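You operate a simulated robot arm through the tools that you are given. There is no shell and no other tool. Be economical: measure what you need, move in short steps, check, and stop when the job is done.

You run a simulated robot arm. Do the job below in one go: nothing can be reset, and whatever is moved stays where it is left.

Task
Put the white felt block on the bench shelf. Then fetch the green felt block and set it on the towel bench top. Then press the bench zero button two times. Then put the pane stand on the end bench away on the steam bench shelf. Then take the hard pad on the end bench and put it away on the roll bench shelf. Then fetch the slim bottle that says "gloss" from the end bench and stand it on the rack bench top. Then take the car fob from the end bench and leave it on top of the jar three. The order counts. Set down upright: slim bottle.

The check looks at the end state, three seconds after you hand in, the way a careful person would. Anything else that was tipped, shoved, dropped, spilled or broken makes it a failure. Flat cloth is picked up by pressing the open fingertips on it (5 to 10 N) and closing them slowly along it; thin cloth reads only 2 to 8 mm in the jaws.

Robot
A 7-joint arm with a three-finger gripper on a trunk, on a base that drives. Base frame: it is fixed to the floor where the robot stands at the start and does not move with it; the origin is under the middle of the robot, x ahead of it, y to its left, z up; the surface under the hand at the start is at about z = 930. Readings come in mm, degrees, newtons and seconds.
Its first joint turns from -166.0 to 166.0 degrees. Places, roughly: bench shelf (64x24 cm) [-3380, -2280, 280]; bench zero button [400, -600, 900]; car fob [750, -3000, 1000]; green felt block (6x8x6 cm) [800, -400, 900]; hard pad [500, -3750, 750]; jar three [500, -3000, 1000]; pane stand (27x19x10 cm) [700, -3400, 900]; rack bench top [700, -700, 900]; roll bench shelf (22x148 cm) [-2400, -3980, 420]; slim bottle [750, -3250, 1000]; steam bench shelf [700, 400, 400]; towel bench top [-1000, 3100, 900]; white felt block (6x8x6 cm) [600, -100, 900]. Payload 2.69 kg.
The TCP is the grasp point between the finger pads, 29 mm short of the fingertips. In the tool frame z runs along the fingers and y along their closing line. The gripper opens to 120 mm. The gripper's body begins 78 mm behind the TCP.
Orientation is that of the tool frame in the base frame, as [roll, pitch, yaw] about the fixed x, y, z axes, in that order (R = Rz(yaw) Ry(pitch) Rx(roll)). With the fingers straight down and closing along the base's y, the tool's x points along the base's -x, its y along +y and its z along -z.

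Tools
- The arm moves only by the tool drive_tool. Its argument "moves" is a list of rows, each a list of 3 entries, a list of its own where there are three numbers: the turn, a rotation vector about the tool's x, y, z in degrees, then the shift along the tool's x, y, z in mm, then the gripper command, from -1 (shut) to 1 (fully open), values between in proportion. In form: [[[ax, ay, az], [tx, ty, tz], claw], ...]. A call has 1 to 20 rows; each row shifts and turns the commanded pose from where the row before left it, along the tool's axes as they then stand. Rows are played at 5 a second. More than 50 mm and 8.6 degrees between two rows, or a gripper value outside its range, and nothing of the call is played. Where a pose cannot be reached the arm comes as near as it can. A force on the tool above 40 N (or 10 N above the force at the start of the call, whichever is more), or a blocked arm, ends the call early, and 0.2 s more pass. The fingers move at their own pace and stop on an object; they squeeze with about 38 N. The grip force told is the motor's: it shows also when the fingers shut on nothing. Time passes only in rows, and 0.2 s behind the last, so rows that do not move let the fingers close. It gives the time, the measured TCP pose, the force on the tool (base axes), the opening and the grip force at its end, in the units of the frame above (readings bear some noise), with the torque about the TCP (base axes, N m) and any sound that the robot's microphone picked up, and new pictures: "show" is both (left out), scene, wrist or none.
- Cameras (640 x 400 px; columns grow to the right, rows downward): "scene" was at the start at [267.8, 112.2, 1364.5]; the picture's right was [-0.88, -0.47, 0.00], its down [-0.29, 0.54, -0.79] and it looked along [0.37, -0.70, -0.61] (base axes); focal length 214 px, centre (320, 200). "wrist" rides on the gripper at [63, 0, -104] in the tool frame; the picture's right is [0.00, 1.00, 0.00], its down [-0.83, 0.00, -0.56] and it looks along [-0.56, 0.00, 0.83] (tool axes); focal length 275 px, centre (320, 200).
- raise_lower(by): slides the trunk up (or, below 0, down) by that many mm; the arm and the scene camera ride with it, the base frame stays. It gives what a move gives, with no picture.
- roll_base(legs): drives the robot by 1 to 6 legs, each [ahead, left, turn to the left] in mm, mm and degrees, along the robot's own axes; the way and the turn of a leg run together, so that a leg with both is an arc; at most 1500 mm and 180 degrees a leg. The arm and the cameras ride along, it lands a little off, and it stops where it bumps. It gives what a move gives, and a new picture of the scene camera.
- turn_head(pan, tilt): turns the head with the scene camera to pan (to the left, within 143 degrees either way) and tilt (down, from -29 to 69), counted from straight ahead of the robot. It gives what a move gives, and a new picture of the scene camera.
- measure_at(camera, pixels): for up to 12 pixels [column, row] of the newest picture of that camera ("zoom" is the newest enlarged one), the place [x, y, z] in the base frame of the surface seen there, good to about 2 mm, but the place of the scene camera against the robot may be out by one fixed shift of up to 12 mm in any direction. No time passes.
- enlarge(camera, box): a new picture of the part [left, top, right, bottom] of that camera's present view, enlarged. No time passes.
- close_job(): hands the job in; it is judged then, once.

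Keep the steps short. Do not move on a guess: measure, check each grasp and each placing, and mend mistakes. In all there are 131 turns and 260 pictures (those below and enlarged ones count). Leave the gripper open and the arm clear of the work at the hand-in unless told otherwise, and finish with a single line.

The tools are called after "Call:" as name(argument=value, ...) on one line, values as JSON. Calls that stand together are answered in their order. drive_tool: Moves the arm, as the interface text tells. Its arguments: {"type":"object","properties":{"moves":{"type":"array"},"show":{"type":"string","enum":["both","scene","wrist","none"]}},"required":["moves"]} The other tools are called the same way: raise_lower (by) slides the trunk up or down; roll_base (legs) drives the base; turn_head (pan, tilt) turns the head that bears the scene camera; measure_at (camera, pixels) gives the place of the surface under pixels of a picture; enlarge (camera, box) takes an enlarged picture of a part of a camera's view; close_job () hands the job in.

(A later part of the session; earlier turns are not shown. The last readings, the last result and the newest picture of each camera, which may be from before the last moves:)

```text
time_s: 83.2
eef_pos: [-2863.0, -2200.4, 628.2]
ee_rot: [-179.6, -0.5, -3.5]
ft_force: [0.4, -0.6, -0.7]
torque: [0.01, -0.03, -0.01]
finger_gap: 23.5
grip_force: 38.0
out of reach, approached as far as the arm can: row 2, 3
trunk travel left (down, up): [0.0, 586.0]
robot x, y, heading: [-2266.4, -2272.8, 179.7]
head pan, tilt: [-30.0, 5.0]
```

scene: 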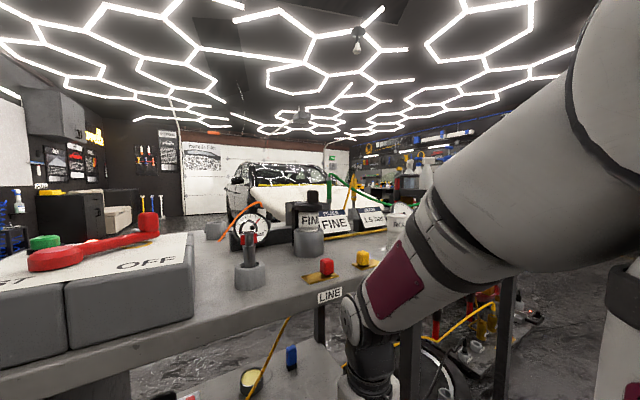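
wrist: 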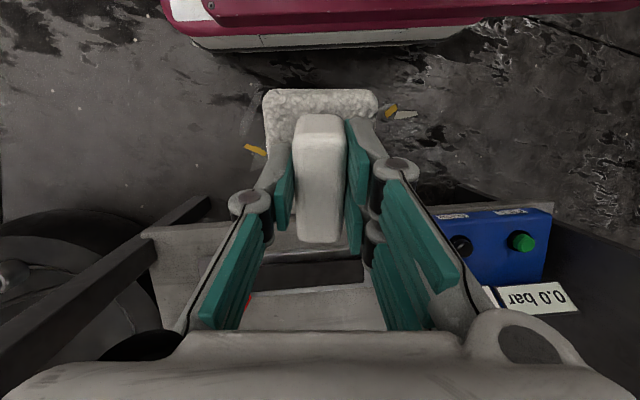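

Vertical again at z 628. Continue lifting straight up.

Call:
drive_tool(moves=[[[0, 0, 0], [0, 0, -30], -1], [[0, 0, 0], [0, 0, -40], -1], [[0, 0, 0], [0, 0, -45], -1], [[0, 0, 0], [0, 0, -45], -1], [[0, 0, 0], [0, 0, -45], -1], [[0, 0, 0], [0, 0, -20], -1], [[0, 0, 0], [0, 0, 0], -1]], show="scene")

```text
time_s: 84.8
eef_pos: [-2861.4, -2204.4, 854.2]
ee_rot: [-179.7, -0.4, -3.4]
ft_force: [-0.4, 0.2, -0.8]
torque: [0.01, -0.01, 0.0]
finger_gap: 23.1
grip_force: 37.4
trunk travel left (down, up): [0.0, 586.0]
robot x, y, heading: [-2268.0, -2269.4, 179.8]
head pan, tilt: [-30.0, 5.0]
```

scene: 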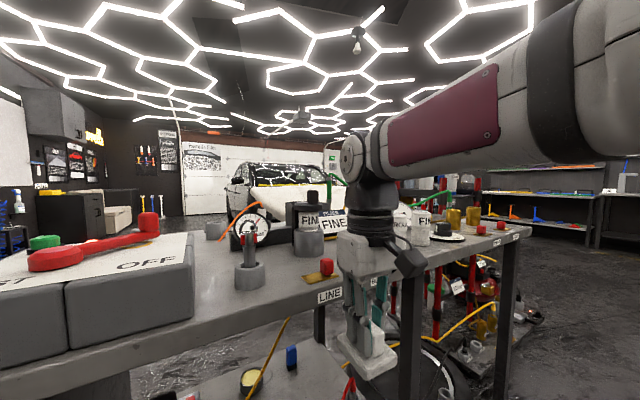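

Arm is free. Raise trunk 350, go left into the corridor, forward past the bench, turn around to face +x, then look at the shelf from the back.

Call:
raise_lower(by=350)

Call:
roll_base(legs=[[0, 930, 0], [1300, 0, 0], [1000, 0, 0], [0, 0, 180]])

Call:
turn_head(pan=40, tilt=25)

```text
time_s: 88.2
eef_pos: [-2863.6, -2201.9, 1203.7]
ee_rot: [-179.6, -0.3, -3.4]
ft_force: [0.0, 0.5, -0.4]
torque: [0.02, -0.01, 0.03]
finger_gap: 23.1
grip_force: 37.3
trunk travel left (down, up): [-350.0, 236.0]
robot x, y, heading: [-2271.1, -2268.2, 179.8]
head pan, tilt: [-30.0, 5.0]
```

```text
time_s: 111.0
eef_pos: [-3880.9, -3225.0, 1203.8]
ee_rot: [-179.6, -0.4, 175.5]
ft_force: [-0.7, 0.0, -0.4]
torque: [0.01, 0.02, 0.03]
finger_gap: 23.2
grip_force: 38.5
trunk travel left (down, up): [-350.0, 236.0]
robot x, y, heading: [-4476.3, -3144.3, -1.0]
head pan, tilt: [-30.0, 5.0]
```

scene: 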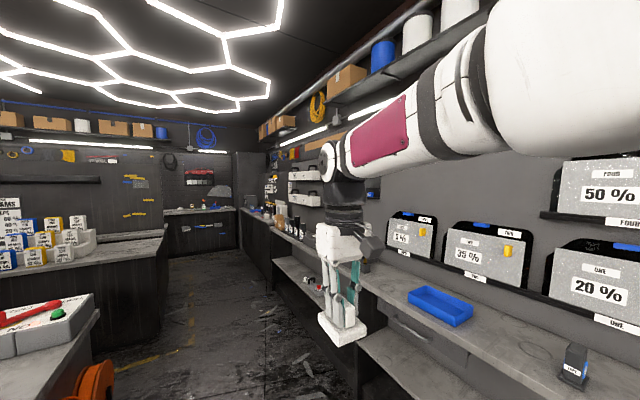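

```text
time_s: 112.4
eef_pos: [-3879.0, -3224.9, 1204.6]
ee_rot: [-179.6, -0.4, 175.4]
ft_force: [-0.3, 0.4, -0.4]
torque: [-0.02, 0.02, 0.0]
finger_gap: 23.3
grip_force: 38.3
trunk travel left (down, up): [-350.0, 236.0]
robot x, y, heading: [-4476.0, -3144.7, -1.2]
head pan, tilt: [40.0, 25.0]
```

scene: 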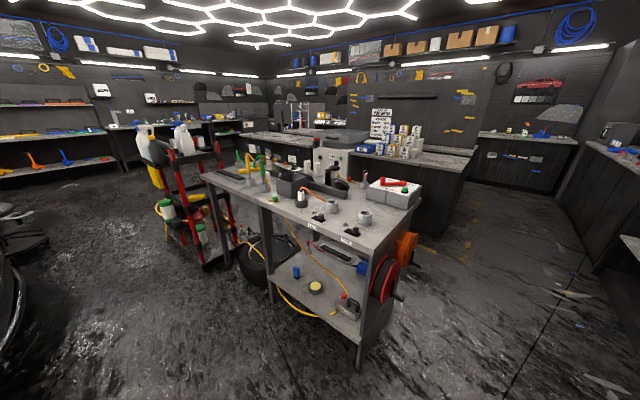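

Back side is open, shelf clearly accessible. Strafe left ~1000 to stand opposite the shelf.

Call:
roll_base(legs=[[0, 0, 1], [0, 980, 0]])

Call:
turn_head(pan=10, tilt=40)

```text
time_s: 117.8
eef_pos: [-3865.8, -2263.0, 1203.9]
ee_rot: [-179.6, -0.3, 175.0]
ft_force: [0.1, -0.3, -1.0]
torque: [-0.01, 0.02, -0.01]
finger_gap: 23.4
grip_force: 37.6
trunk travel left (down, up): [-350.0, 236.0]
robot x, y, heading: [-4459.5, -2177.3, -1.6]
head pan, tilt: [40.0, 25.0]
```

scene: 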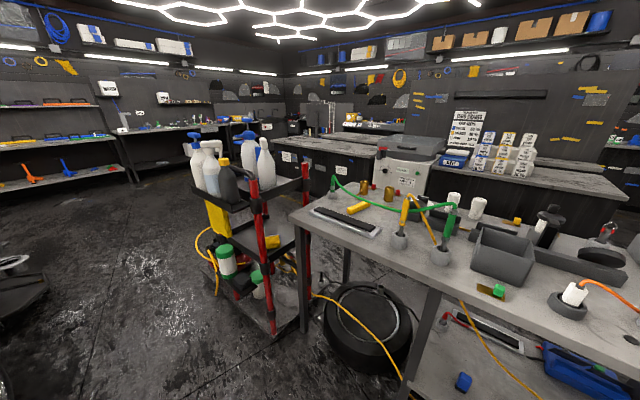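

```text
time_s: 118.7
eef_pos: [-3866.3, -2264.1, 1203.5]
ee_rot: [-179.6, -0.3, 175.1]
ft_force: [0.8, -0.4, -0.5]
torque: [0.0, 0.03, 0.02]
finger_gap: 23.1
grip_force: 38.5
trunk travel left (down, up): [-350.0, 236.0]
robot x, y, heading: [-4459.2, -2177.3, -1.6]
head pan, tilt: [10.0, 40.0]
```

scene: 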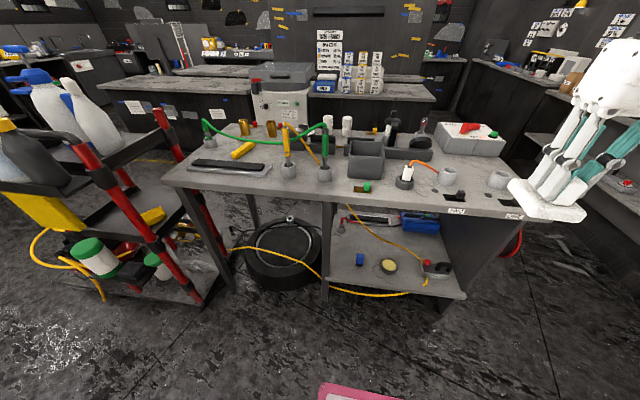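

I zoom on the shelf from this side and measure.

Call:
enlarge(camera="scene", box=[280, 170, 540, 330])

Call:
measure_at(camera="zoom", pixels=[[160, 110], [205, 155], [240, 180], [280, 195], [320, 205], [345, 240], [195, 240], [265, 240], [150, 260], [230, 280], [110, 280], [320, 255]])

Call:
measure_at(camera="zoom", pixels=[[150, 290], [450, 315], [110, 100], [400, 118], [390, 240], [170, 200], [110, 200], [430, 270], [310, 290], [150, 215], [210, 250], [180, 128]])

```text
2.46 times, centred on (410, 250) of scene
```

zoom: 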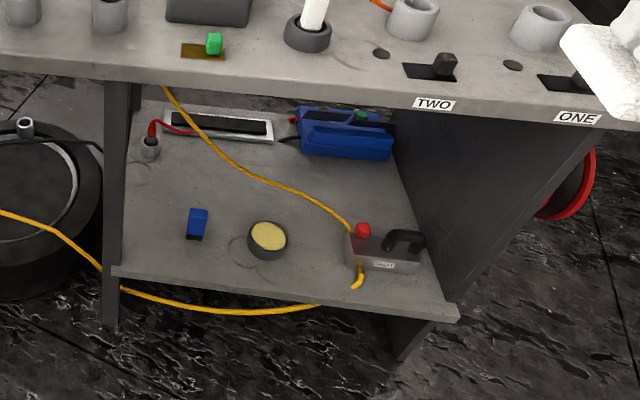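

```text
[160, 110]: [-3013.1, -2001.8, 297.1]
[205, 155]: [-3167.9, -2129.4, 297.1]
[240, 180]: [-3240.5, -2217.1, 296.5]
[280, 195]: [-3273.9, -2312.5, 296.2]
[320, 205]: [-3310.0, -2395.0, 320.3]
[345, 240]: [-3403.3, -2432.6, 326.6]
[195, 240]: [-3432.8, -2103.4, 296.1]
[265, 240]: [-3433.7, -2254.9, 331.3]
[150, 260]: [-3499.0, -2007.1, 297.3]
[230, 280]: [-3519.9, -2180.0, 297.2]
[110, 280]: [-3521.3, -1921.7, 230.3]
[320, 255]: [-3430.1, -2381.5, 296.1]
```

```text
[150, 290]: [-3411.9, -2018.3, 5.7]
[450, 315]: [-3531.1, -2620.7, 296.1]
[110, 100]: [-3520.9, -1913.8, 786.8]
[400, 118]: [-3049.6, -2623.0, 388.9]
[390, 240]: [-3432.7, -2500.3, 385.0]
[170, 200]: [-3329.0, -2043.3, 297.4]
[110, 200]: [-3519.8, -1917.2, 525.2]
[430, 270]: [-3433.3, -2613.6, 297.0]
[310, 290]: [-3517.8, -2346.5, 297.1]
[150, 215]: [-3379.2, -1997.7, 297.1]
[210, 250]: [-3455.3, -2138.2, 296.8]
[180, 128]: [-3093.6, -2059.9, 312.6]
```

Best spot: between cup (edge y≈-2297) and device (y≈-2430), centre (-3440,-2363), behind the hose. I line up the base (y≈-2290, x≈-4390) and lower the trunk.

Call:
roll_base(legs=[[0, 0, 1.6], [70, -115, 0]])

Call:
raise_lower(by=-350)

Call:
turn_head(pan=10, tilt=35)

```text
time_s: 120.4
eef_pos: [-3793.6, -2360.6, 1204.2]
ee_rot: [-179.6, -0.2, 176.9]
ft_force: [-0.5, 0.1, -0.6]
torque: [0.02, 0.0, -0.02]
finger_gap: 23.2
grip_force: 38.4
trunk travel left (down, up): [-350.0, 236.0]
robot x, y, heading: [-4392.6, -2291.3, 0.1]
head pan, tilt: [10.0, 40.0]
```

scene: 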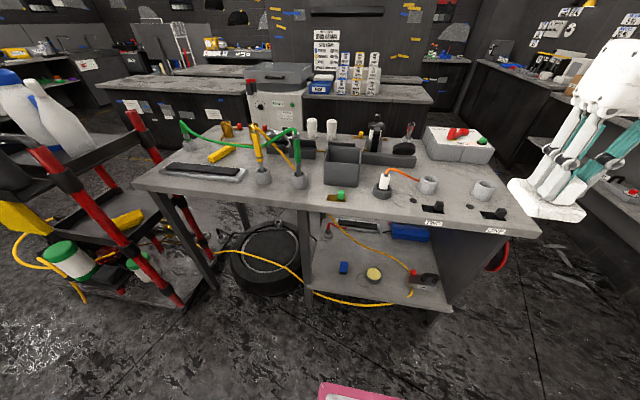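

```text
time_s: 123.8
eef_pos: [-3793.9, -2361.6, 853.7]
ee_rot: [-179.8, -0.2, 176.7]
ft_force: [0.1, -0.7, -0.8]
torque: [0.02, 0.03, 0.0]
finger_gap: 23.3
grip_force: 38.5
trunk travel left (down, up): [0.0, 586.0]
robot x, y, heading: [-4392.2, -2295.5, 0.0]
head pan, tilt: [10.0, 40.0]
```

```text
time_s: 124.5
eef_pos: [-3793.8, -2360.5, 853.5]
ee_rot: [-179.6, -0.3, 176.8]
ft_force: [-0.2, 0.3, -0.8]
torque: [-0.04, 0.03, 0.02]
finger_gap: 23.5
grip_force: 38.1
trunk travel left (down, up): [0.0, 586.0]
robot x, y, heading: [-4388.3, -2293.5, 0.2]
head pan, tilt: [10.0, 35.0]
```

scene: 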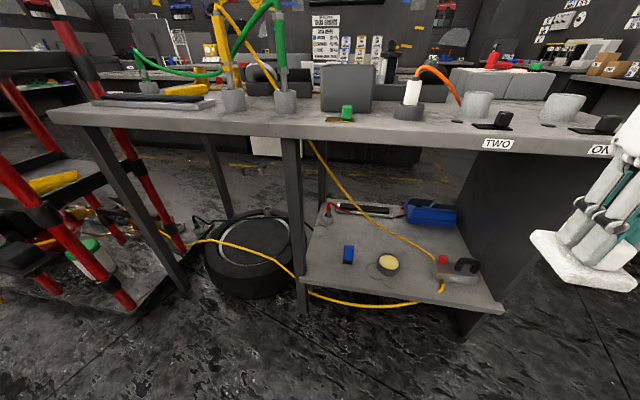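

Extend forward 140 to x≈-3654, straighten yaw, then lower to z≈475.

Call:
drive_tool(moves=[[[0, 0, -3.2], [0, 0, 0], -1], [[0, 0, 0], [-45, 0, 0], -1], [[0, 0, 0], [-45, 0, 0], -1], [[0, 0, 0], [-45, 0, 20], -1], [[0, 0, 0], [0, 0, 45], -1], [[0, 0, 0], [0, 0, 45], -1], [[0, 0, 0], [0, 0, 45], -1], [[0, 0, 0], [0, 0, 45], -1], [[0, 0, 0], [0, 0, 45], -1], [[0, 0, 0], [0, 0, 45], -1], [[0, 0, 0], [0, 0, 45], -1], [[0, 0, 0], [0, 0, 45], -1], [[0, 0, 0], [0, 0, 0], -1]])

```text
time_s: 127.3
eef_pos: [-3662.8, -2363.3, 475.6]
ee_rot: [-179.7, -0.3, 180.0]
ft_force: [0.1, 0.0, -0.6]
torque: [0.04, 0.01, 0.01]
finger_gap: 23.2
grip_force: 38.1
trunk travel left (down, up): [0.0, 586.0]
robot x, y, heading: [-4388.9, -2294.6, 0.0]
head pan, tilt: [10.0, 35.0]
```

scene: 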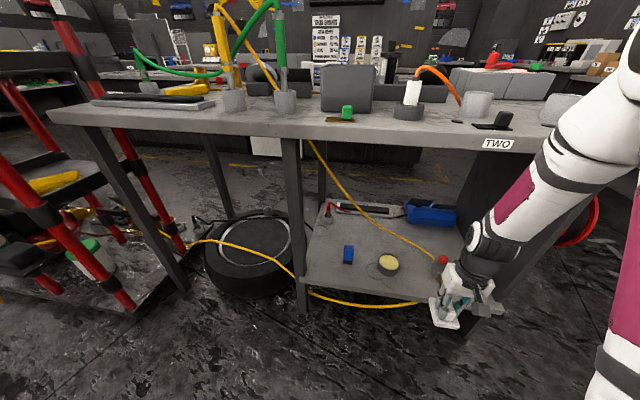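
wrist: 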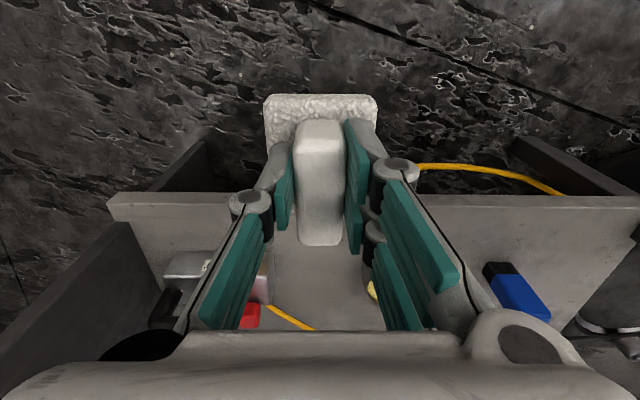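

Hand is low outside the shelf, path between cup and device is clear. Move in 215 mm in small steps.

Call:
drive_tool(moves=[[[0, 0, 0], [-30, 0, 0], -1], [[0, 0, 0], [-30, 0, 0], -1], [[0, 0, 0], [-30, 0, 0], -1], [[0, 0, 0], [-30, 0, 0], -1], [[0, 0, 0], [-30, 0, 5], -1], [[0, 0, 0], [-30, 0, 5], -1], [[0, 0, 0], [-30, 0, 5], -1], [[0, 0, 0], [-10, 0, 5], -1], [[0, 0, 0], [0, 0, 0], -1]])

```text
time_s: 129.5
eef_pos: [-3468.4, -2367.3, 444.0]
ee_rot: [-179.9, -2.6, 179.7]
ft_force: [0.5, 0.6, 0.0]
torque: [0.0, 0.02, 0.01]
finger_gap: 23.4
grip_force: 38.7
trunk travel left (down, up): [0.0, 586.0]
robot x, y, heading: [-4402.9, -2296.4, -0.2]
head pan, tilt: [10.0, 35.0]
stopped in row 9: the arm was blocked; the commanded pose is now the measured one
```

scene: 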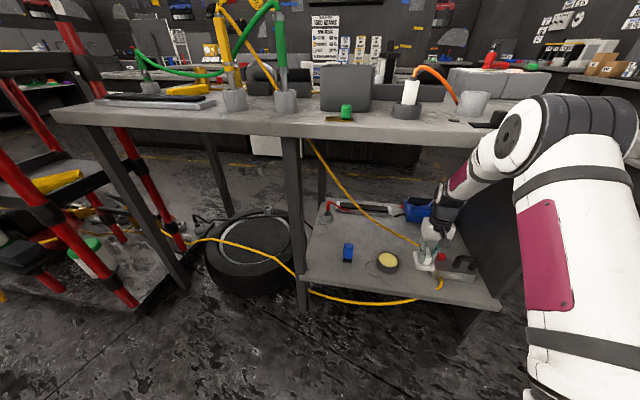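
wrist: 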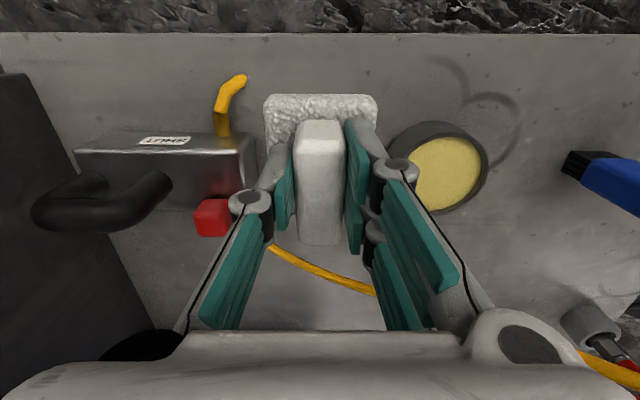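

The forearm touched the bench-top edge (blocked at x -3468). I back off 15 mm, level the tool, lower to z≈390, then try advancing a bit.

Call:
drive_tool(moves=[[[0, 0, 0], [15, 0, 0], -1], [[0, -2.6, 0], [0, 0, 0], -1], [[0, 0, 0], [0, 0, 25], -1], [[0, 0, 0], [0, 0, 25], -1], [[0, 0, 0], [0, 0, 0], -1], [[0, 0, 0], [-10, 0, 0], -1], [[0, 0, 0], [-10, 0, 0], -1], [[0, 0, 0], [-10, 0, 0], -1], [[0, 0, 0], [0, 0, 0], -1]])

```text
time_s: 131.5
eef_pos: [-3449.4, -2368.1, 396.3]
ee_rot: [-179.8, 0.6, 179.8]
ft_force: [-0.2, -0.3, -0.6]
torque: [0.0, 0.03, 0.0]
finger_gap: 23.4
grip_force: 37.9
trunk travel left (down, up): [0.0, 586.0]
robot x, y, heading: [-4399.5, -2293.2, -0.2]
head pan, tilt: [10.0, 35.0]
```

scene: 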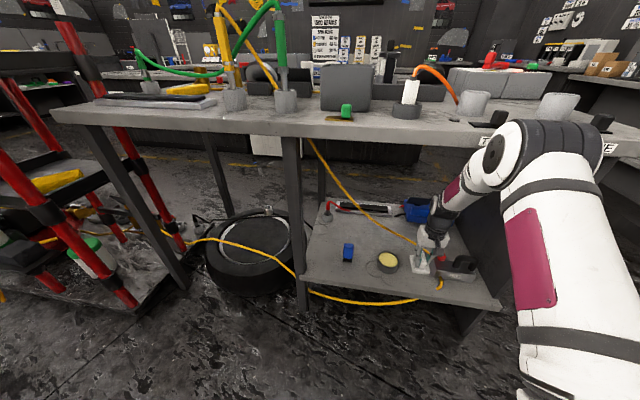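
wrist: 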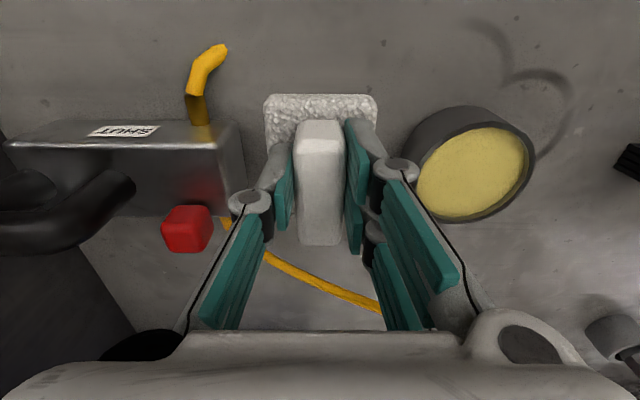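

At x -3449, clear between device and cup. Lower ~45 mm gently to the shelf (TCP ≈351).

Call:
drive_tool(moves=[[[0, 0, 0], [0, 0, 20], -1], [[0, 0, 0], [0, 0, 15], -1], [[0, 0, 0], [0, 0, 5], -1], [[0, 0, 0], [0, 0, 3], -1], [[0, 0, 0], [0, 0, 2], -1], [[0, 0, 0], [0, 0, 0], -1]], show="wrist")

```text
time_s: 132.9
eef_pos: [-3449.1, -2367.0, 350.9]
ee_rot: [-179.7, 0.5, 179.8]
ft_force: [0.0, 0.2, -1.0]
torque: [0.02, 0.05, -0.01]
finger_gap: 23.4
grip_force: 37.8
trunk travel left (down, up): [0.0, 586.0]
robot x, y, heading: [-4400.9, -2296.7, -0.0]
head pan, tilt: [10.0, 35.0]
```

wrist: 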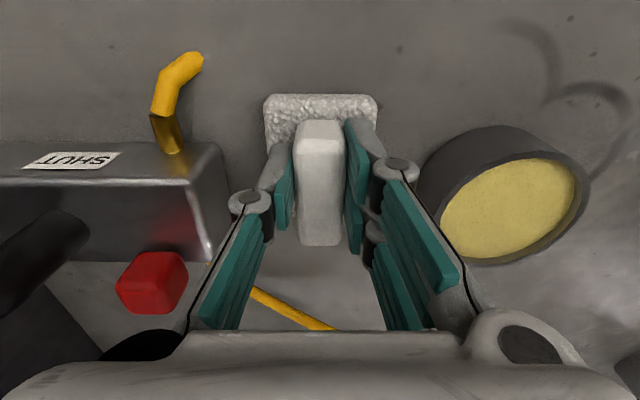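

No contact yet; continue in 2 mm steps.

Call:
drive_tool(moves=[[[0, 0, 0], [0, 0, 2], -1], [[0, 0, 0], [0, 0, 2], -1], [[0, 0, 0], [0, 0, 2], -1], [[0, 0, 0], [0, 0, 0], -1]], show="none")

```text
time_s: 133.9
eef_pos: [-3450.2, -2366.3, 345.7]
ee_rot: [-179.9, 0.5, 179.8]
ft_force: [-1.8, -0.5, 4.1]
torque: [0.01, 0.22, 0.04]
finger_gap: 23.3
grip_force: 38.0
trunk travel left (down, up): [0.0, 586.0]
robot x, y, heading: [-4403.6, -2296.3, -0.0]
head pan, tilt: [10.0, 35.0]
```

Contact (4 N up). Open to ~50 mm, lift 90 and withdraw.

Call:
drive_tool(moves=[[[0, 0, 0], [0, 0, 0], -0.3], [[0, 0, 0], [0, 0, 0], -0.15], [[0, 0, 0], [0, 0, 0], -0.15], [[0, 0, 0], [0, 0, -25], -0.15], [[0, 0, 0], [0, 0, -25], -0.15], [[0, 0, 0], [10, 0, -20], -0.15], [[0, 0, 0], [20, 0, -20], -0.15], [[0, 0, 0], [30, 0, 0], -0.15], [[0, 0, 0], [30, 0, 0], -0.15], [[0, 0, 0], [40, 0, 0], -0.15], [[0, 0, 0], [40, 0, 0], -0.15], [[0, 0, 0], [40, 0, 0], -0.15], [[0, 0, 0], [0, 0, 0], -0.15]])

```text
time_s: 136.7
eef_pos: [-3663.7, -2369.2, 434.0]
ee_rot: [-179.8, 0.6, 179.8]
ft_force: [0.2, 0.9, -0.9]
torque: [0.02, 0.0, 0.0]
finger_gap: 51.0
grip_force: 0.1
trunk travel left (down, up): [0.0, 586.0]
robot x, y, heading: [-4401.7, -2293.4, 0.1]
head pan, tilt: [10.0, 35.0]
```

scene: 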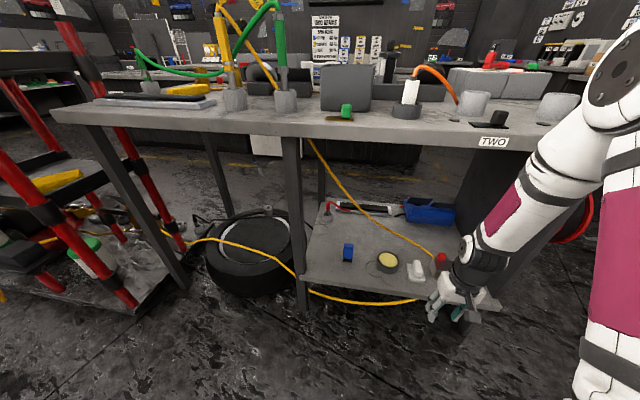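
wrist: 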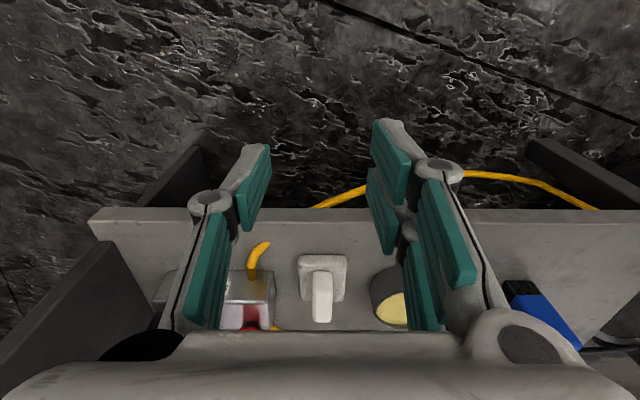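

White block sits upright on the shelf. Retract the arm and raise the trunk, then drive back round to the start aisle.

Call:
drive_tool(moves=[[[0, 0, 0], [0, 0, -45], 0], [[0, 0, 0], [0, 0, -45], 0], [[0, 0, 0], [0, 0, -45], 0], [[0, 0, 0], [0, 0, -45], 0], [[0, 0, 0], [0, 0, -45], 0], [[0, 0, 0], [0, 0, -45], 0], [[0, 0, 0], [0, 0, -45], 0], [[0, 0, 0], [0, 0, -45], 0], [[0, 0, 0], [0, 0, -45], 0], [[0, 0, 0], [45, 0, 0], 0], [[0, 0, 0], [45, 0, 0], 0], [[0, 0, 0], [40, 0, 0], 0], [[0, 0, 0], [0, 0, 0], 0]], show="none")

Call:
raise_lower(by=350)

Call:
roll_base(legs=[[0, -960, 0], [1450, 0, 0], [1450, 0, 0], [1350, 0, 0]])

```text
time_s: 139.5
eef_pos: [-3795.9, -2366.5, 835.9]
ee_rot: [-179.8, 0.6, 179.9]
ft_force: [0.0, 0.2, -0.4]
torque: [0.02, 0.0, 0.0]
finger_gap: 59.8
grip_force: 0.0
trunk travel left (down, up): [0.0, 586.0]
robot x, y, heading: [-4404.6, -2298.4, -0.2]
head pan, tilt: [10.0, 35.0]
```

```text
time_s: 142.9
eef_pos: [-3794.1, -2364.1, 1185.7]
ee_rot: [-179.8, 0.5, 179.8]
ft_force: [0.3, -0.3, -0.4]
torque: [0.01, 0.0, 0.0]
finger_gap: 60.1
grip_force: 0.1
trunk travel left (down, up): [-350.0, 236.0]
robot x, y, heading: [-4405.4, -2293.4, 0.2]
head pan, tilt: [10.0, 35.0]
```

```text
time_s: 167.8
eef_pos: [393.7, -3405.5, 1185.9]
ee_rot: [-179.7, 0.6, 178.3]
ft_force: [-0.1, 0.6, -0.3]
torque: [0.01, 0.0, 0.04]
finger_gap: 59.9
grip_force: 0.0
trunk travel left (down, up): [-350.0, 236.0]
robot x, y, heading: [-212.3, -3319.6, -1.3]
head pan, tilt: [10.0, 35.0]
```

scene: 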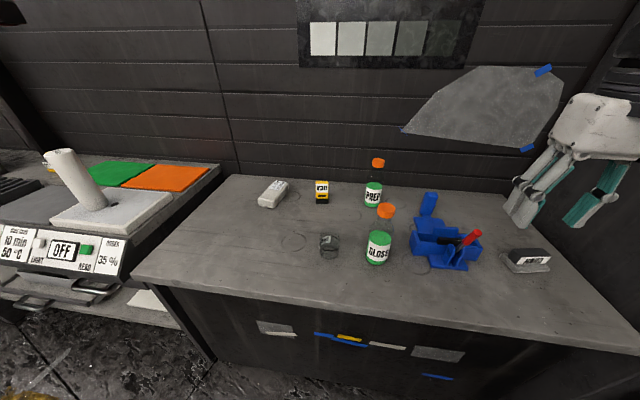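

I can see the end bench items for later. Now shift to the aisle, turn to heading 90 and drive up to y≈-400, then turn right to face the first bench.

Call:
roll_base(legs=[[60, 150, 1.3], [0, 0, 90], [1450, 0, 0], [1330, 0, 0], [0, 0, -90]])

Call:
turn_head(pan=-20, tilt=45)

```text
time_s: 189.9
eef_pos: [470.9, -463.4, 1185.7]
ee_rot: [-179.8, 0.6, -179.3]
ft_force: [-0.1, -0.3, -1.2]
torque: [0.01, 0.0, 0.0]
finger_gap: 60.0
grip_force: 0.1
trunk travel left (down, up): [-350.0, 236.0]
robot x, y, heading: [-136.3, -403.8, 0.8]
head pan, tilt: [10.0, 35.0]
```

scene: 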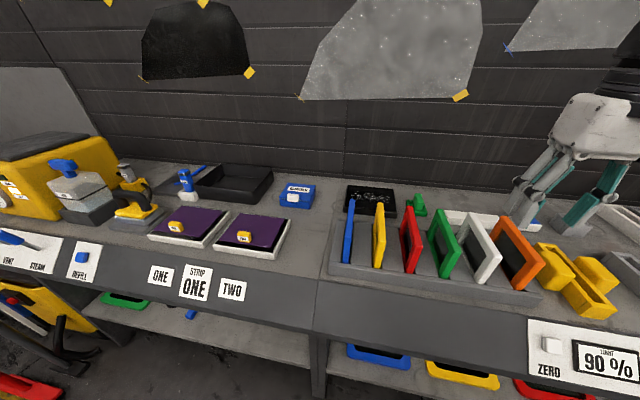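

```text
time_s: 190.8
eef_pos: [470.2, -463.0, 1186.9]
ee_rot: [-179.8, 0.5, -179.3]
ft_force: [-0.7, 0.0, 0.2]
torque: [-0.02, 0.0, 0.0]
finger_gap: 59.8
grip_force: 0.0
trunk travel left (down, up): [-350.0, 236.0]
robot x, y, heading: [-138.4, -399.7, 0.7]
head pan, tilt: [-20.0, 45.0]
```

scene: 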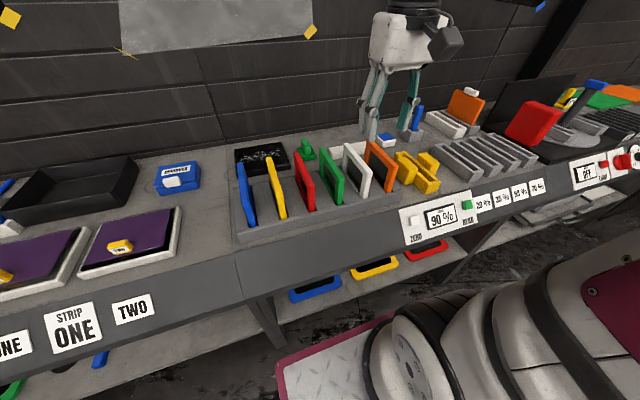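

Move ahead 130 to the start distance, then bring the hand above the green block (~(805,-405)).

Call:
roll_base(legs=[[125, 0, -0.7]])

Call:
drive_tool(moves=[[[0, 0, 0], [-45, 10, 0], 0], [[0, 0, 0], [-45, 10, 0], 0], [[0, 0, 0], [-45, 10, 0], 0], [[0, 0, 0], [-45, 10, 0], 0], [[0, 0, 0], [-20, 10, 0], 0], [[0, 0, 0], [0, 0, 40], 0], [[0, 0, 0], [0, 0, 30], 0], [[0, 0, 0], [0, 0, 0], 0]])

```text
time_s: 192.1
eef_pos: [591.8, -469.3, 1186.4]
ee_rot: [-179.7, 0.6, -180.0]
ft_force: [-0.7, 0.9, -1.2]
torque: [-0.04, 0.03, 0.02]
finger_gap: 59.7
grip_force: 0.1
trunk travel left (down, up): [-350.0, 236.0]
robot x, y, heading: [-14.4, -400.5, 0.5]
head pan, tilt: [-20.0, 45.0]
```

scene: 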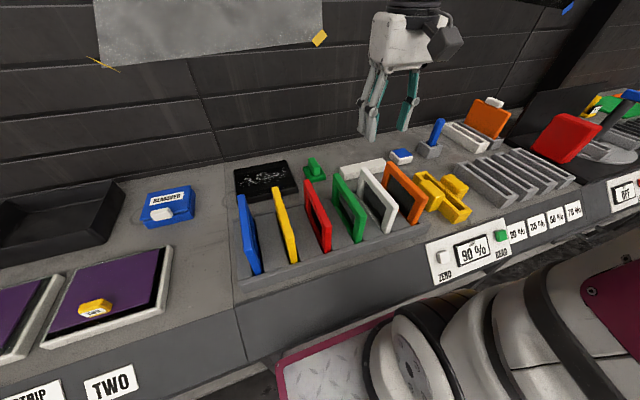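

```text
time_s: 193.9
eef_pos: [793.7, -420.4, 1117.1]
ee_rot: [-179.8, 0.6, 179.9]
ft_force: [0.5, -0.5, 0.4]
torque: [0.01, 0.02, -0.03]
finger_gap: 60.3
grip_force: 0.2
trunk travel left (down, up): [-350.0, 236.0]
robot x, y, heading: [-15.7, -403.4, 0.2]
head pan, tilt: [-20.0, 45.0]
```

scene: 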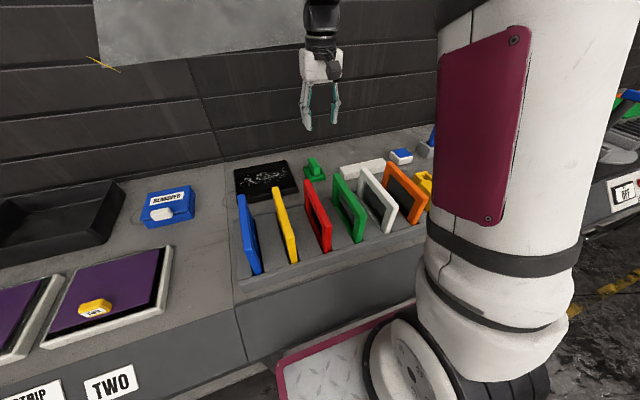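
wrist: 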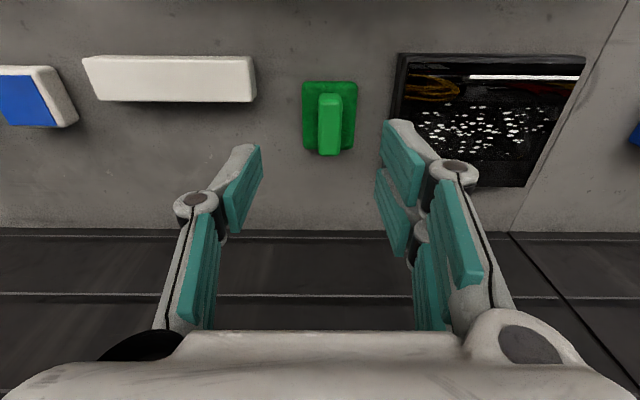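

Green block at wrist (330,118). Measuring its grip and base.

Call:
measure_at(camera="wrist", pixels=[[329, 98], [329, 152], [321, 125], [340, 125], [330, 125], [306, 110], [354, 110], [330, 83], [400, 100], [252, 85]])

```text
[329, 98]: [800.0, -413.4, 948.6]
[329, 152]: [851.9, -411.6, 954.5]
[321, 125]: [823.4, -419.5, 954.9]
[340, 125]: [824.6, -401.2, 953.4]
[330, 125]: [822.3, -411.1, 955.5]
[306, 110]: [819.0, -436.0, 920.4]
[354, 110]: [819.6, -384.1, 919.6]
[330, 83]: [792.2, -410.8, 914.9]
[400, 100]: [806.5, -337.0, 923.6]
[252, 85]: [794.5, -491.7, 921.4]
```

Centre (825,-410). Lower to TCP z 953 with 60 mm opening, close.

Call:
drive_tool(moves=[[[0, 0, 0], [-31, 10, 0], 0], [[0, 0, 0], [0, 0, 45], 0], [[0, 0, 0], [0, 0, 45], 0], [[0, 0, 0], [0, 0, 40], 0], [[0, 0, 0], [0, 0, 25], 0], [[0, 0, 0], [0, 0, 9], 0], [[0, 0, 0], [0, 0, 0], 0], [[0, 0, 0], [0, 0, 0], -1], [[0, 0, 0], [0, 0, 0], -1], [[0, 0, 0], [0, 0, 0], -1], [[0, 0, 0], [0, 0, -20], -1], [[0, 0, 0], [0, 0, -40], -1], [[0, 0, 0], [0, 0, -45], -1], [[0, 0, 0], [0, 0, -45], -1], [[0, 0, 0], [0, 0, -45], -1], [[0, 0, 0], [0, 0, -45], -1], [[0, 0, 0], [0, 0, 0], -1]], show="wrist")

```text
time_s: 197.5
eef_pos: [822.1, -407.5, 1195.6]
ee_rot: [-179.8, 0.6, -180.0]
ft_force: [-0.3, -0.2, -1.0]
torque: [-0.03, 0.04, 0.01]
finger_gap: 23.0
grip_force: 38.2
trunk travel left (down, up): [-350.0, 236.0]
robot x, y, heading: [-12.3, -400.4, 0.2]
head pan, tilt: [-20.0, 45.0]
```

wrist: 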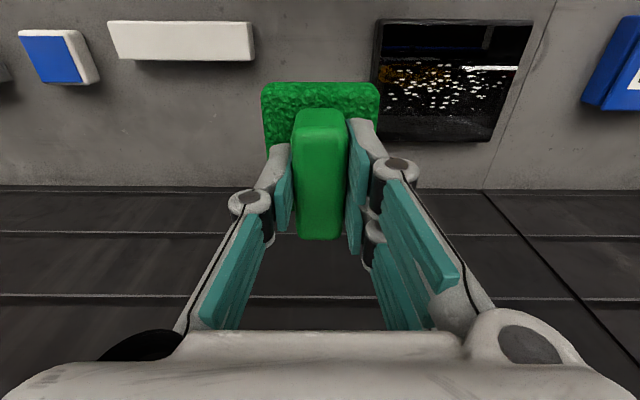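

Held (gap 23). Retract to r≈610, back off into the aisle and turn to face +y, then look.

Call:
drive_tool(moves=[[[0, 0, 0], [45, 0, 0], -1], [[0, 0, 0], [45, 0, 0], -1], [[0, 0, 0], [45, 0, 0], -1], [[0, 0, 0], [45, 0, 0], -1], [[0, 0, 0], [35, -10, 0], -1], [[0, 0, 0], [0, 0, 0], -1]], show="none")

Call:
roll_base(legs=[[-135, 0, 0], [0, 0, 90]])

Call:
turn_head(pan=15, tilt=30)

```text
time_s: 198.9
eef_pos: [607.3, -421.9, 1189.5]
ee_rot: [-179.8, 0.6, -180.0]
ft_force: [-0.3, 0.3, -1.0]
torque: [0.01, 0.0, -0.01]
finger_gap: 23.4
grip_force: 38.5
trunk travel left (down, up): [-350.0, 236.0]
robot x, y, heading: [-14.0, -403.8, 0.1]
head pan, tilt: [-20.0, 45.0]
```

```text
time_s: 204.1
eef_pos: [-154.2, 217.9, 1188.9]
ee_rot: [-179.8, 0.6, -88.1]
ft_force: [0.0, 0.0, -0.3]
torque: [0.0, 0.01, 0.02]
finger_gap: 23.3
grip_force: 37.8
trunk travel left (down, up): [-350.0, 236.0]
robot x, y, heading: [-152.2, -401.7, 92.1]
head pan, tilt: [-20.0, 45.0]
```

scene: 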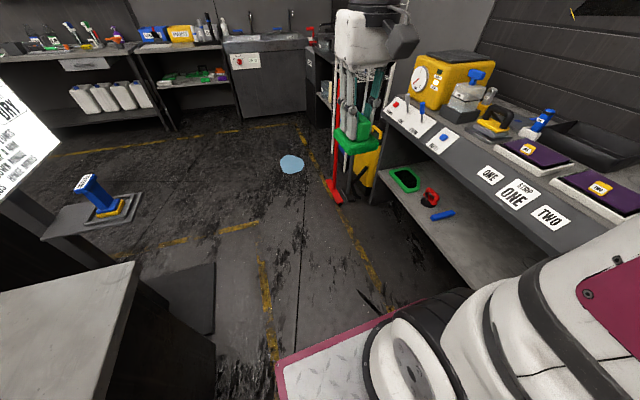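

```text
time_s: 205.1
eef_pos: [-154.0, 219.0, 1187.1]
ee_rot: [-179.7, 0.6, -88.0]
ft_force: [0.5, -0.2, -0.5]
torque: [-0.01, -0.01, 0.01]
finger_gap: 23.3
grip_force: 38.1
trunk travel left (down, up): [-350.0, 236.0]
robot x, y, heading: [-150.7, -404.9, 92.1]
head pan, tilt: [15.0, 30.0]
```

scene: 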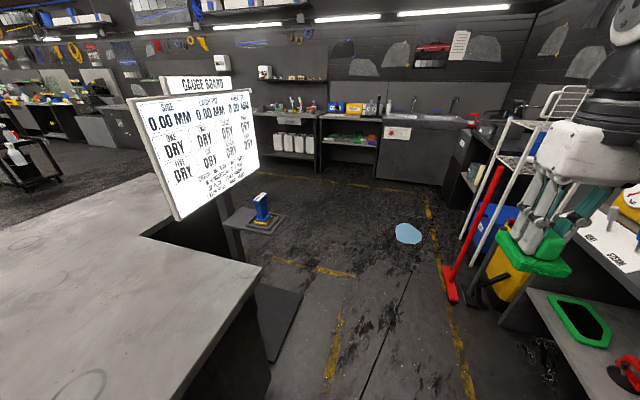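

Measure puddle (408,234), red squeegee foot (452,295), gauge stand plate, and the benches at the far wall.

Call:
measure_at(camera="scene", pixels=[[396, 233], [408, 243], [421, 237], [450, 298], [497, 175], [300, 295], [262, 272], [270, 230], [345, 114], [300, 112], [430, 122], [350, 170]])

Call:
enlarge(camera="scene", box=[230, 70, 490, 232])

```text
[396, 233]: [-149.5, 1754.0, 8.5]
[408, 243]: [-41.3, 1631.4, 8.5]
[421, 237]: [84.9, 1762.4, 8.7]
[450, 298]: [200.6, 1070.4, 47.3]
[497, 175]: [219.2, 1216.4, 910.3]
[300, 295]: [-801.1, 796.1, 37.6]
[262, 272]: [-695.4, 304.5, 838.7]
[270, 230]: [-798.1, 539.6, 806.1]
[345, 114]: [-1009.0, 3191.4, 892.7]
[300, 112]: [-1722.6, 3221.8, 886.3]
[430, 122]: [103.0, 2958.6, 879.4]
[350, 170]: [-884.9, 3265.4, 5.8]
```

```text
2.46 times, centred on (360, 151) of scene
```

zoom: 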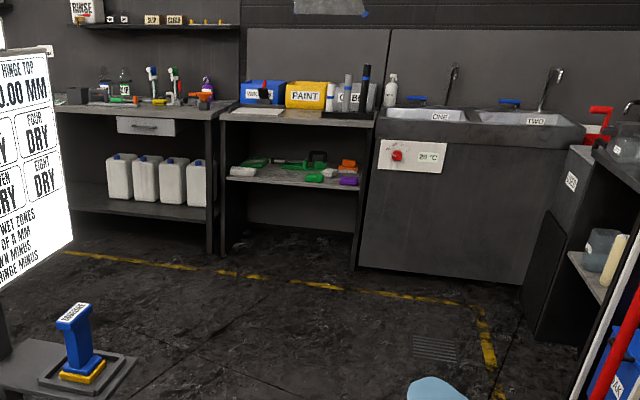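

Measure the gauge stand's floor plate and more of the towel bench.

Call:
measure_at(camera="scene", pixels=[[302, 293], [276, 358], [284, 318], [290, 300], [250, 235], [284, 215], [225, 215], [405, 224]])

Call:
measure_at(camera="zoom", pixels=[[235, 118], [365, 125], [300, 115], [270, 112], [340, 112], [225, 120], [375, 115], [255, 108], [305, 95], [280, 172], [225, 250], [355, 265]])

```text
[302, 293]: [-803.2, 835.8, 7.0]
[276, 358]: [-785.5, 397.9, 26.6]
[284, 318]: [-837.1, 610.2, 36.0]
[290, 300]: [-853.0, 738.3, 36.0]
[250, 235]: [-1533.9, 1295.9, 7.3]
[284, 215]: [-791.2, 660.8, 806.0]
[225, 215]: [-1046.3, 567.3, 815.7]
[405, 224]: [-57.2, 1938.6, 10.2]
```

```text
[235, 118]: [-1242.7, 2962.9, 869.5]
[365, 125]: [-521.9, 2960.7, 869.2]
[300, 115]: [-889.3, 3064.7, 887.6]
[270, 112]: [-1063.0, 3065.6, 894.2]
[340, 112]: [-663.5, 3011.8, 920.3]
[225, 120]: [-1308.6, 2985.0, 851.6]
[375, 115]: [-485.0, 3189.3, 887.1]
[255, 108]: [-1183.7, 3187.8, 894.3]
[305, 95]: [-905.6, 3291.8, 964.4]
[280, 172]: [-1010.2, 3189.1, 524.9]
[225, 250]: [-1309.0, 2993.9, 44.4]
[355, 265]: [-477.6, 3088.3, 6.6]
```

Quick look down to know my own footprint (deck corner).

Call:
turn_head(pan=10, tilt=65)

```text
time_s: 206.1
eef_pos: [-154.0, 218.3, 1188.1]
ee_rot: [-179.7, 0.7, -88.0]
ft_force: [0.2, 0.3, -1.4]
torque: [0.02, -0.03, 0.0]
finger_gap: 23.2
grip_force: 38.9
trunk travel left (down, up): [-350.0, 236.0]
robot x, y, heading: [-149.2, -401.2, 92.1]
head pan, tilt: [10.0, 65.0]
```

scene: 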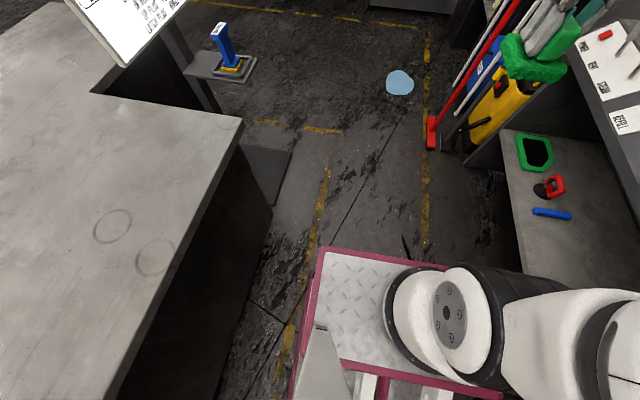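

Call:
measure_at(camera="scene", pixels=[[322, 249], [305, 340], [440, 268], [291, 152], [243, 122], [150, 300], [432, 148], [500, 140], [395, 225]])

```text
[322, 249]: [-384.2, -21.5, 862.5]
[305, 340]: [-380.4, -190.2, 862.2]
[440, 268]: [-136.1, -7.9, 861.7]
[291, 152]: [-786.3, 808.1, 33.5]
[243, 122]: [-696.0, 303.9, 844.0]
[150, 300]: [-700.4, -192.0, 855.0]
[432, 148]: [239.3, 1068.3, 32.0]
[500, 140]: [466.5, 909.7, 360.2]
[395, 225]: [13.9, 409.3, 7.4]
```

Footprint: deck ~240 half-width. Path: x≈-310 up to y≈1050, diagonal left past the puddle, then toward the towel bench at x≈-880.

Call:
roll_base(legs=[[0, 0, -2.1], [0, 160, 0], [1450, 0, 0], [260, 260, 0], [700, 310, 0]])

Call:
turn_head(pan=0, tilt=30)

```text
time_s: 220.6
eef_pos: [-855.6, 2670.2, 1188.9]
ee_rot: [-179.8, 0.7, -90.1]
ft_force: [0.0, 0.4, -0.1]
torque: [0.01, 0.01, -0.02]
finger_gap: 23.3
grip_force: 38.7
trunk travel left (down, up): [-350.0, 236.0]
robot x, y, heading: [-879.0, 2049.4, 89.8]
head pan, tilt: [10.0, 65.0]
```

scene: 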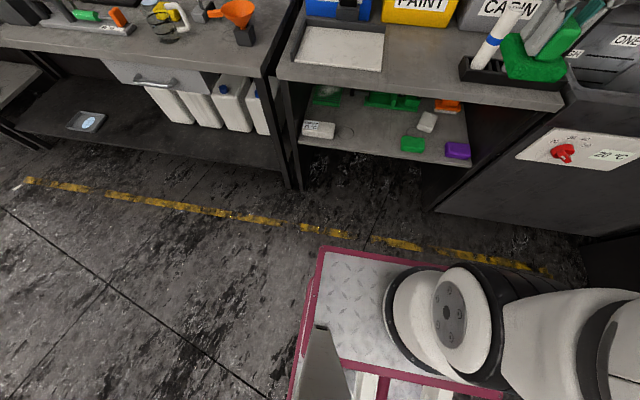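

```text
time_s: 221.6
eef_pos: [-855.6, 2670.4, 1189.1]
ee_rot: [-179.8, 0.7, -90.2]
ft_force: [0.1, 0.8, -1.5]
torque: [-0.01, 0.03, -0.01]
finger_gap: 23.6
grip_force: 37.6
trunk travel left (down, up): [-350.0, 236.0]
robot x, y, heading: [-875.4, 2047.0, 90.2]
head pan, tilt: [0.0, 30.0]
```

scene: 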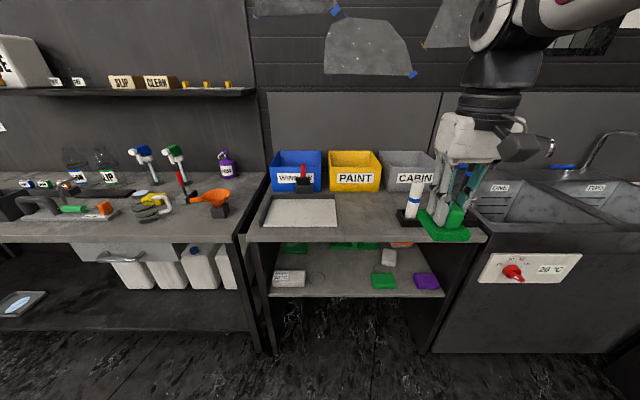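

Measure the free top area in front of the PAINT box.

Call:
measure_at(camera="scene", pixels=[[370, 205], [370, 225], [345, 205], [337, 228], [400, 225], [355, 190], [372, 190], [370, 240], [403, 210], [355, 235], [450, 260]])

```text
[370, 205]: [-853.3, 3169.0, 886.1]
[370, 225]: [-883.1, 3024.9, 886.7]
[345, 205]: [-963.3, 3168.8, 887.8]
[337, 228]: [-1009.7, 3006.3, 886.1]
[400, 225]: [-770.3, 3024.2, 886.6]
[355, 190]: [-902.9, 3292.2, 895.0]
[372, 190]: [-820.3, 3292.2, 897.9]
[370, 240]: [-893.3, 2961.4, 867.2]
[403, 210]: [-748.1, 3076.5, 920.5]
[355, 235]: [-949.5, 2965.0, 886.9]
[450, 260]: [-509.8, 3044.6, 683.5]
```

Free area x -1000…-770, y 2960…3290, top z≈887. Drive 280 ahead, then move the hand to (-885,3090) and down to z≈980.

Call:
roll_base(legs=[[280, 0, 0]])

Call:
drive_tool(moves=[[[0, 0, 0], [-40, -10, 0], -1], [[0, 0, 0], [-40, -10, 0], -1], [[0, 0, 0], [-40, -10, 0], -1], [[0, 0, 0], [-20, 0, 0], -1], [[0, 0, 0], [0, 0, 45], -1], [[0, 0, 0], [0, 0, 45], -1], [[0, 0, 0], [0, 0, 45], -1], [[0, 0, 0], [0, 0, 45], -1], [[0, 0, 0], [0, 0, 30], -1], [[0, 0, 0], [0, 0, 0], -1]])

```text
time_s: 223.6
eef_pos: [-859.9, 2959.6, 1187.8]
ee_rot: [-179.9, 0.6, -89.9]
ft_force: [0.1, -0.3, -0.8]
torque: [-0.01, 0.01, 0.01]
finger_gap: 23.1
grip_force: 37.5
trunk travel left (down, up): [-350.0, 236.0]
robot x, y, heading: [-882.7, 2334.5, 89.9]
head pan, tilt: [0.0, 30.0]
```

scene: 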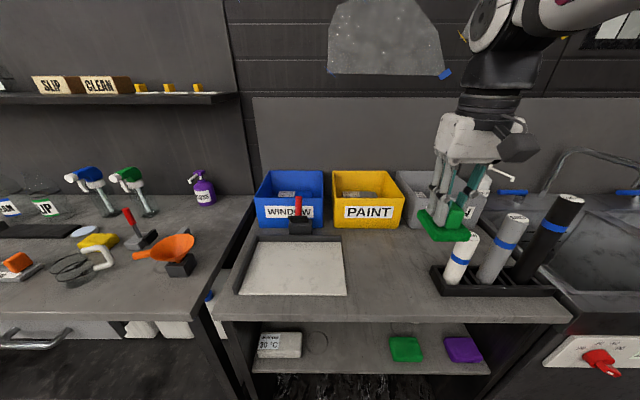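

```text
time_s: 225.8
eef_pos: [-830.2, 3100.3, 980.3]
ee_rot: [-179.8, 0.6, -89.8]
ft_force: [-0.2, 0.4, -0.5]
torque: [0.03, -0.03, 0.01]
finger_gap: 23.3
grip_force: 38.2
trunk travel left (down, up): [-350.0, 236.0]
robot x, y, heading: [-877.3, 2336.2, 90.3]
head pan, tilt: [0.0, 30.0]
```

scene: 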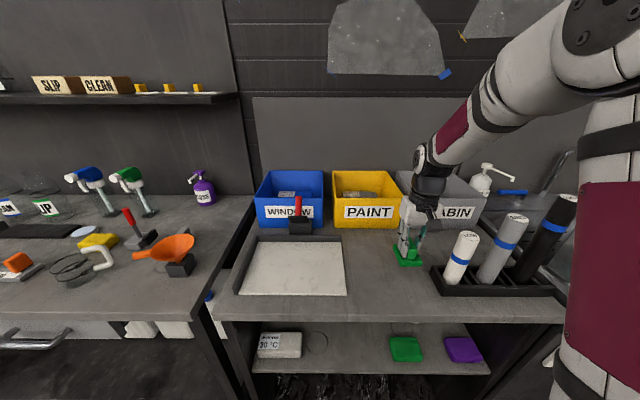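
wrist: 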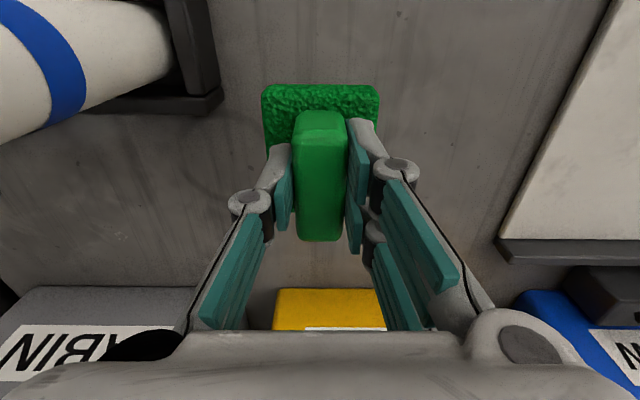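

Went the wrong way in x by 30 (now -830). Shift to x≈-877, then lower to contact (~939).

Call:
drive_tool(moves=[[[0, 0, 0], [0, 45, 0], -1], [[0, 0, 0], [0, 0, 20], -1], [[0, 0, 0], [0, 0, 12], -1], [[0, 0, 0], [0, 0, 5], -1], [[0, 0, 0], [0, 0, 2], -1], [[0, 0, 0], [0, 0, 0], -1]], show="none")

```text
time_s: 227.2
eef_pos: [-873.8, 3101.7, 941.7]
ee_rot: [-179.8, 0.6, -89.9]
ft_force: [0.0, -0.5, -0.6]
torque: [-0.02, 0.02, 0.03]
finger_gap: 23.3
grip_force: 38.3
trunk travel left (down, up): [-350.0, 236.0]
robot x, y, heading: [-878.4, 2338.0, 89.9]
head pan, tilt: [0.0, 30.0]
```

Call:
drive_tool(moves=[[[0, 0, 0], [0, 0, 2], -1], [[0, 0, 0], [0, 0, 2], -1], [[0, 0, 0], [0, 0, 0], -1]], show="none")

```text
time_s: 228.0
eef_pos: [-874.6, 3101.4, 937.8]
ee_rot: [-179.7, 0.6, -89.9]
ft_force: [0.4, 0.1, -1.5]
torque: [0.0, 0.01, -0.02]
finger_gap: 23.2
grip_force: 38.2
trunk travel left (down, up): [-350.0, 236.0]
robot x, y, heading: [-882.3, 2337.4, 90.5]
head pan, tilt: [0.0, 30.0]
```

Call:
drive_tool(moves=[[[0, 0, 0], [0, 0, 2], -1], [[0, 0, 0], [0, 0, 2], -1], [[0, 0, 0], [0, 0, 2], -1], [[0, 0, 0], [0, 0, 0], -1]], show="scene")

```text
time_s: 229.0
eef_pos: [-873.6, 3099.7, 932.9]
ee_rot: [-179.8, 0.6, -89.8]
ft_force: [-0.9, -2.3, 10.7]
torque: [-0.11, 0.09, 0.01]
finger_gap: 23.1
grip_force: 37.8
trunk travel left (down, up): [-350.0, 236.0]
robot x, y, heading: [-873.1, 2341.8, 90.1]
head pan, tilt: [0.0, 30.0]
```

scene: 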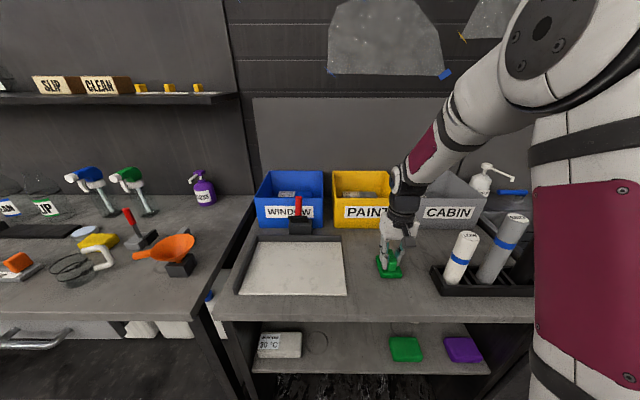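

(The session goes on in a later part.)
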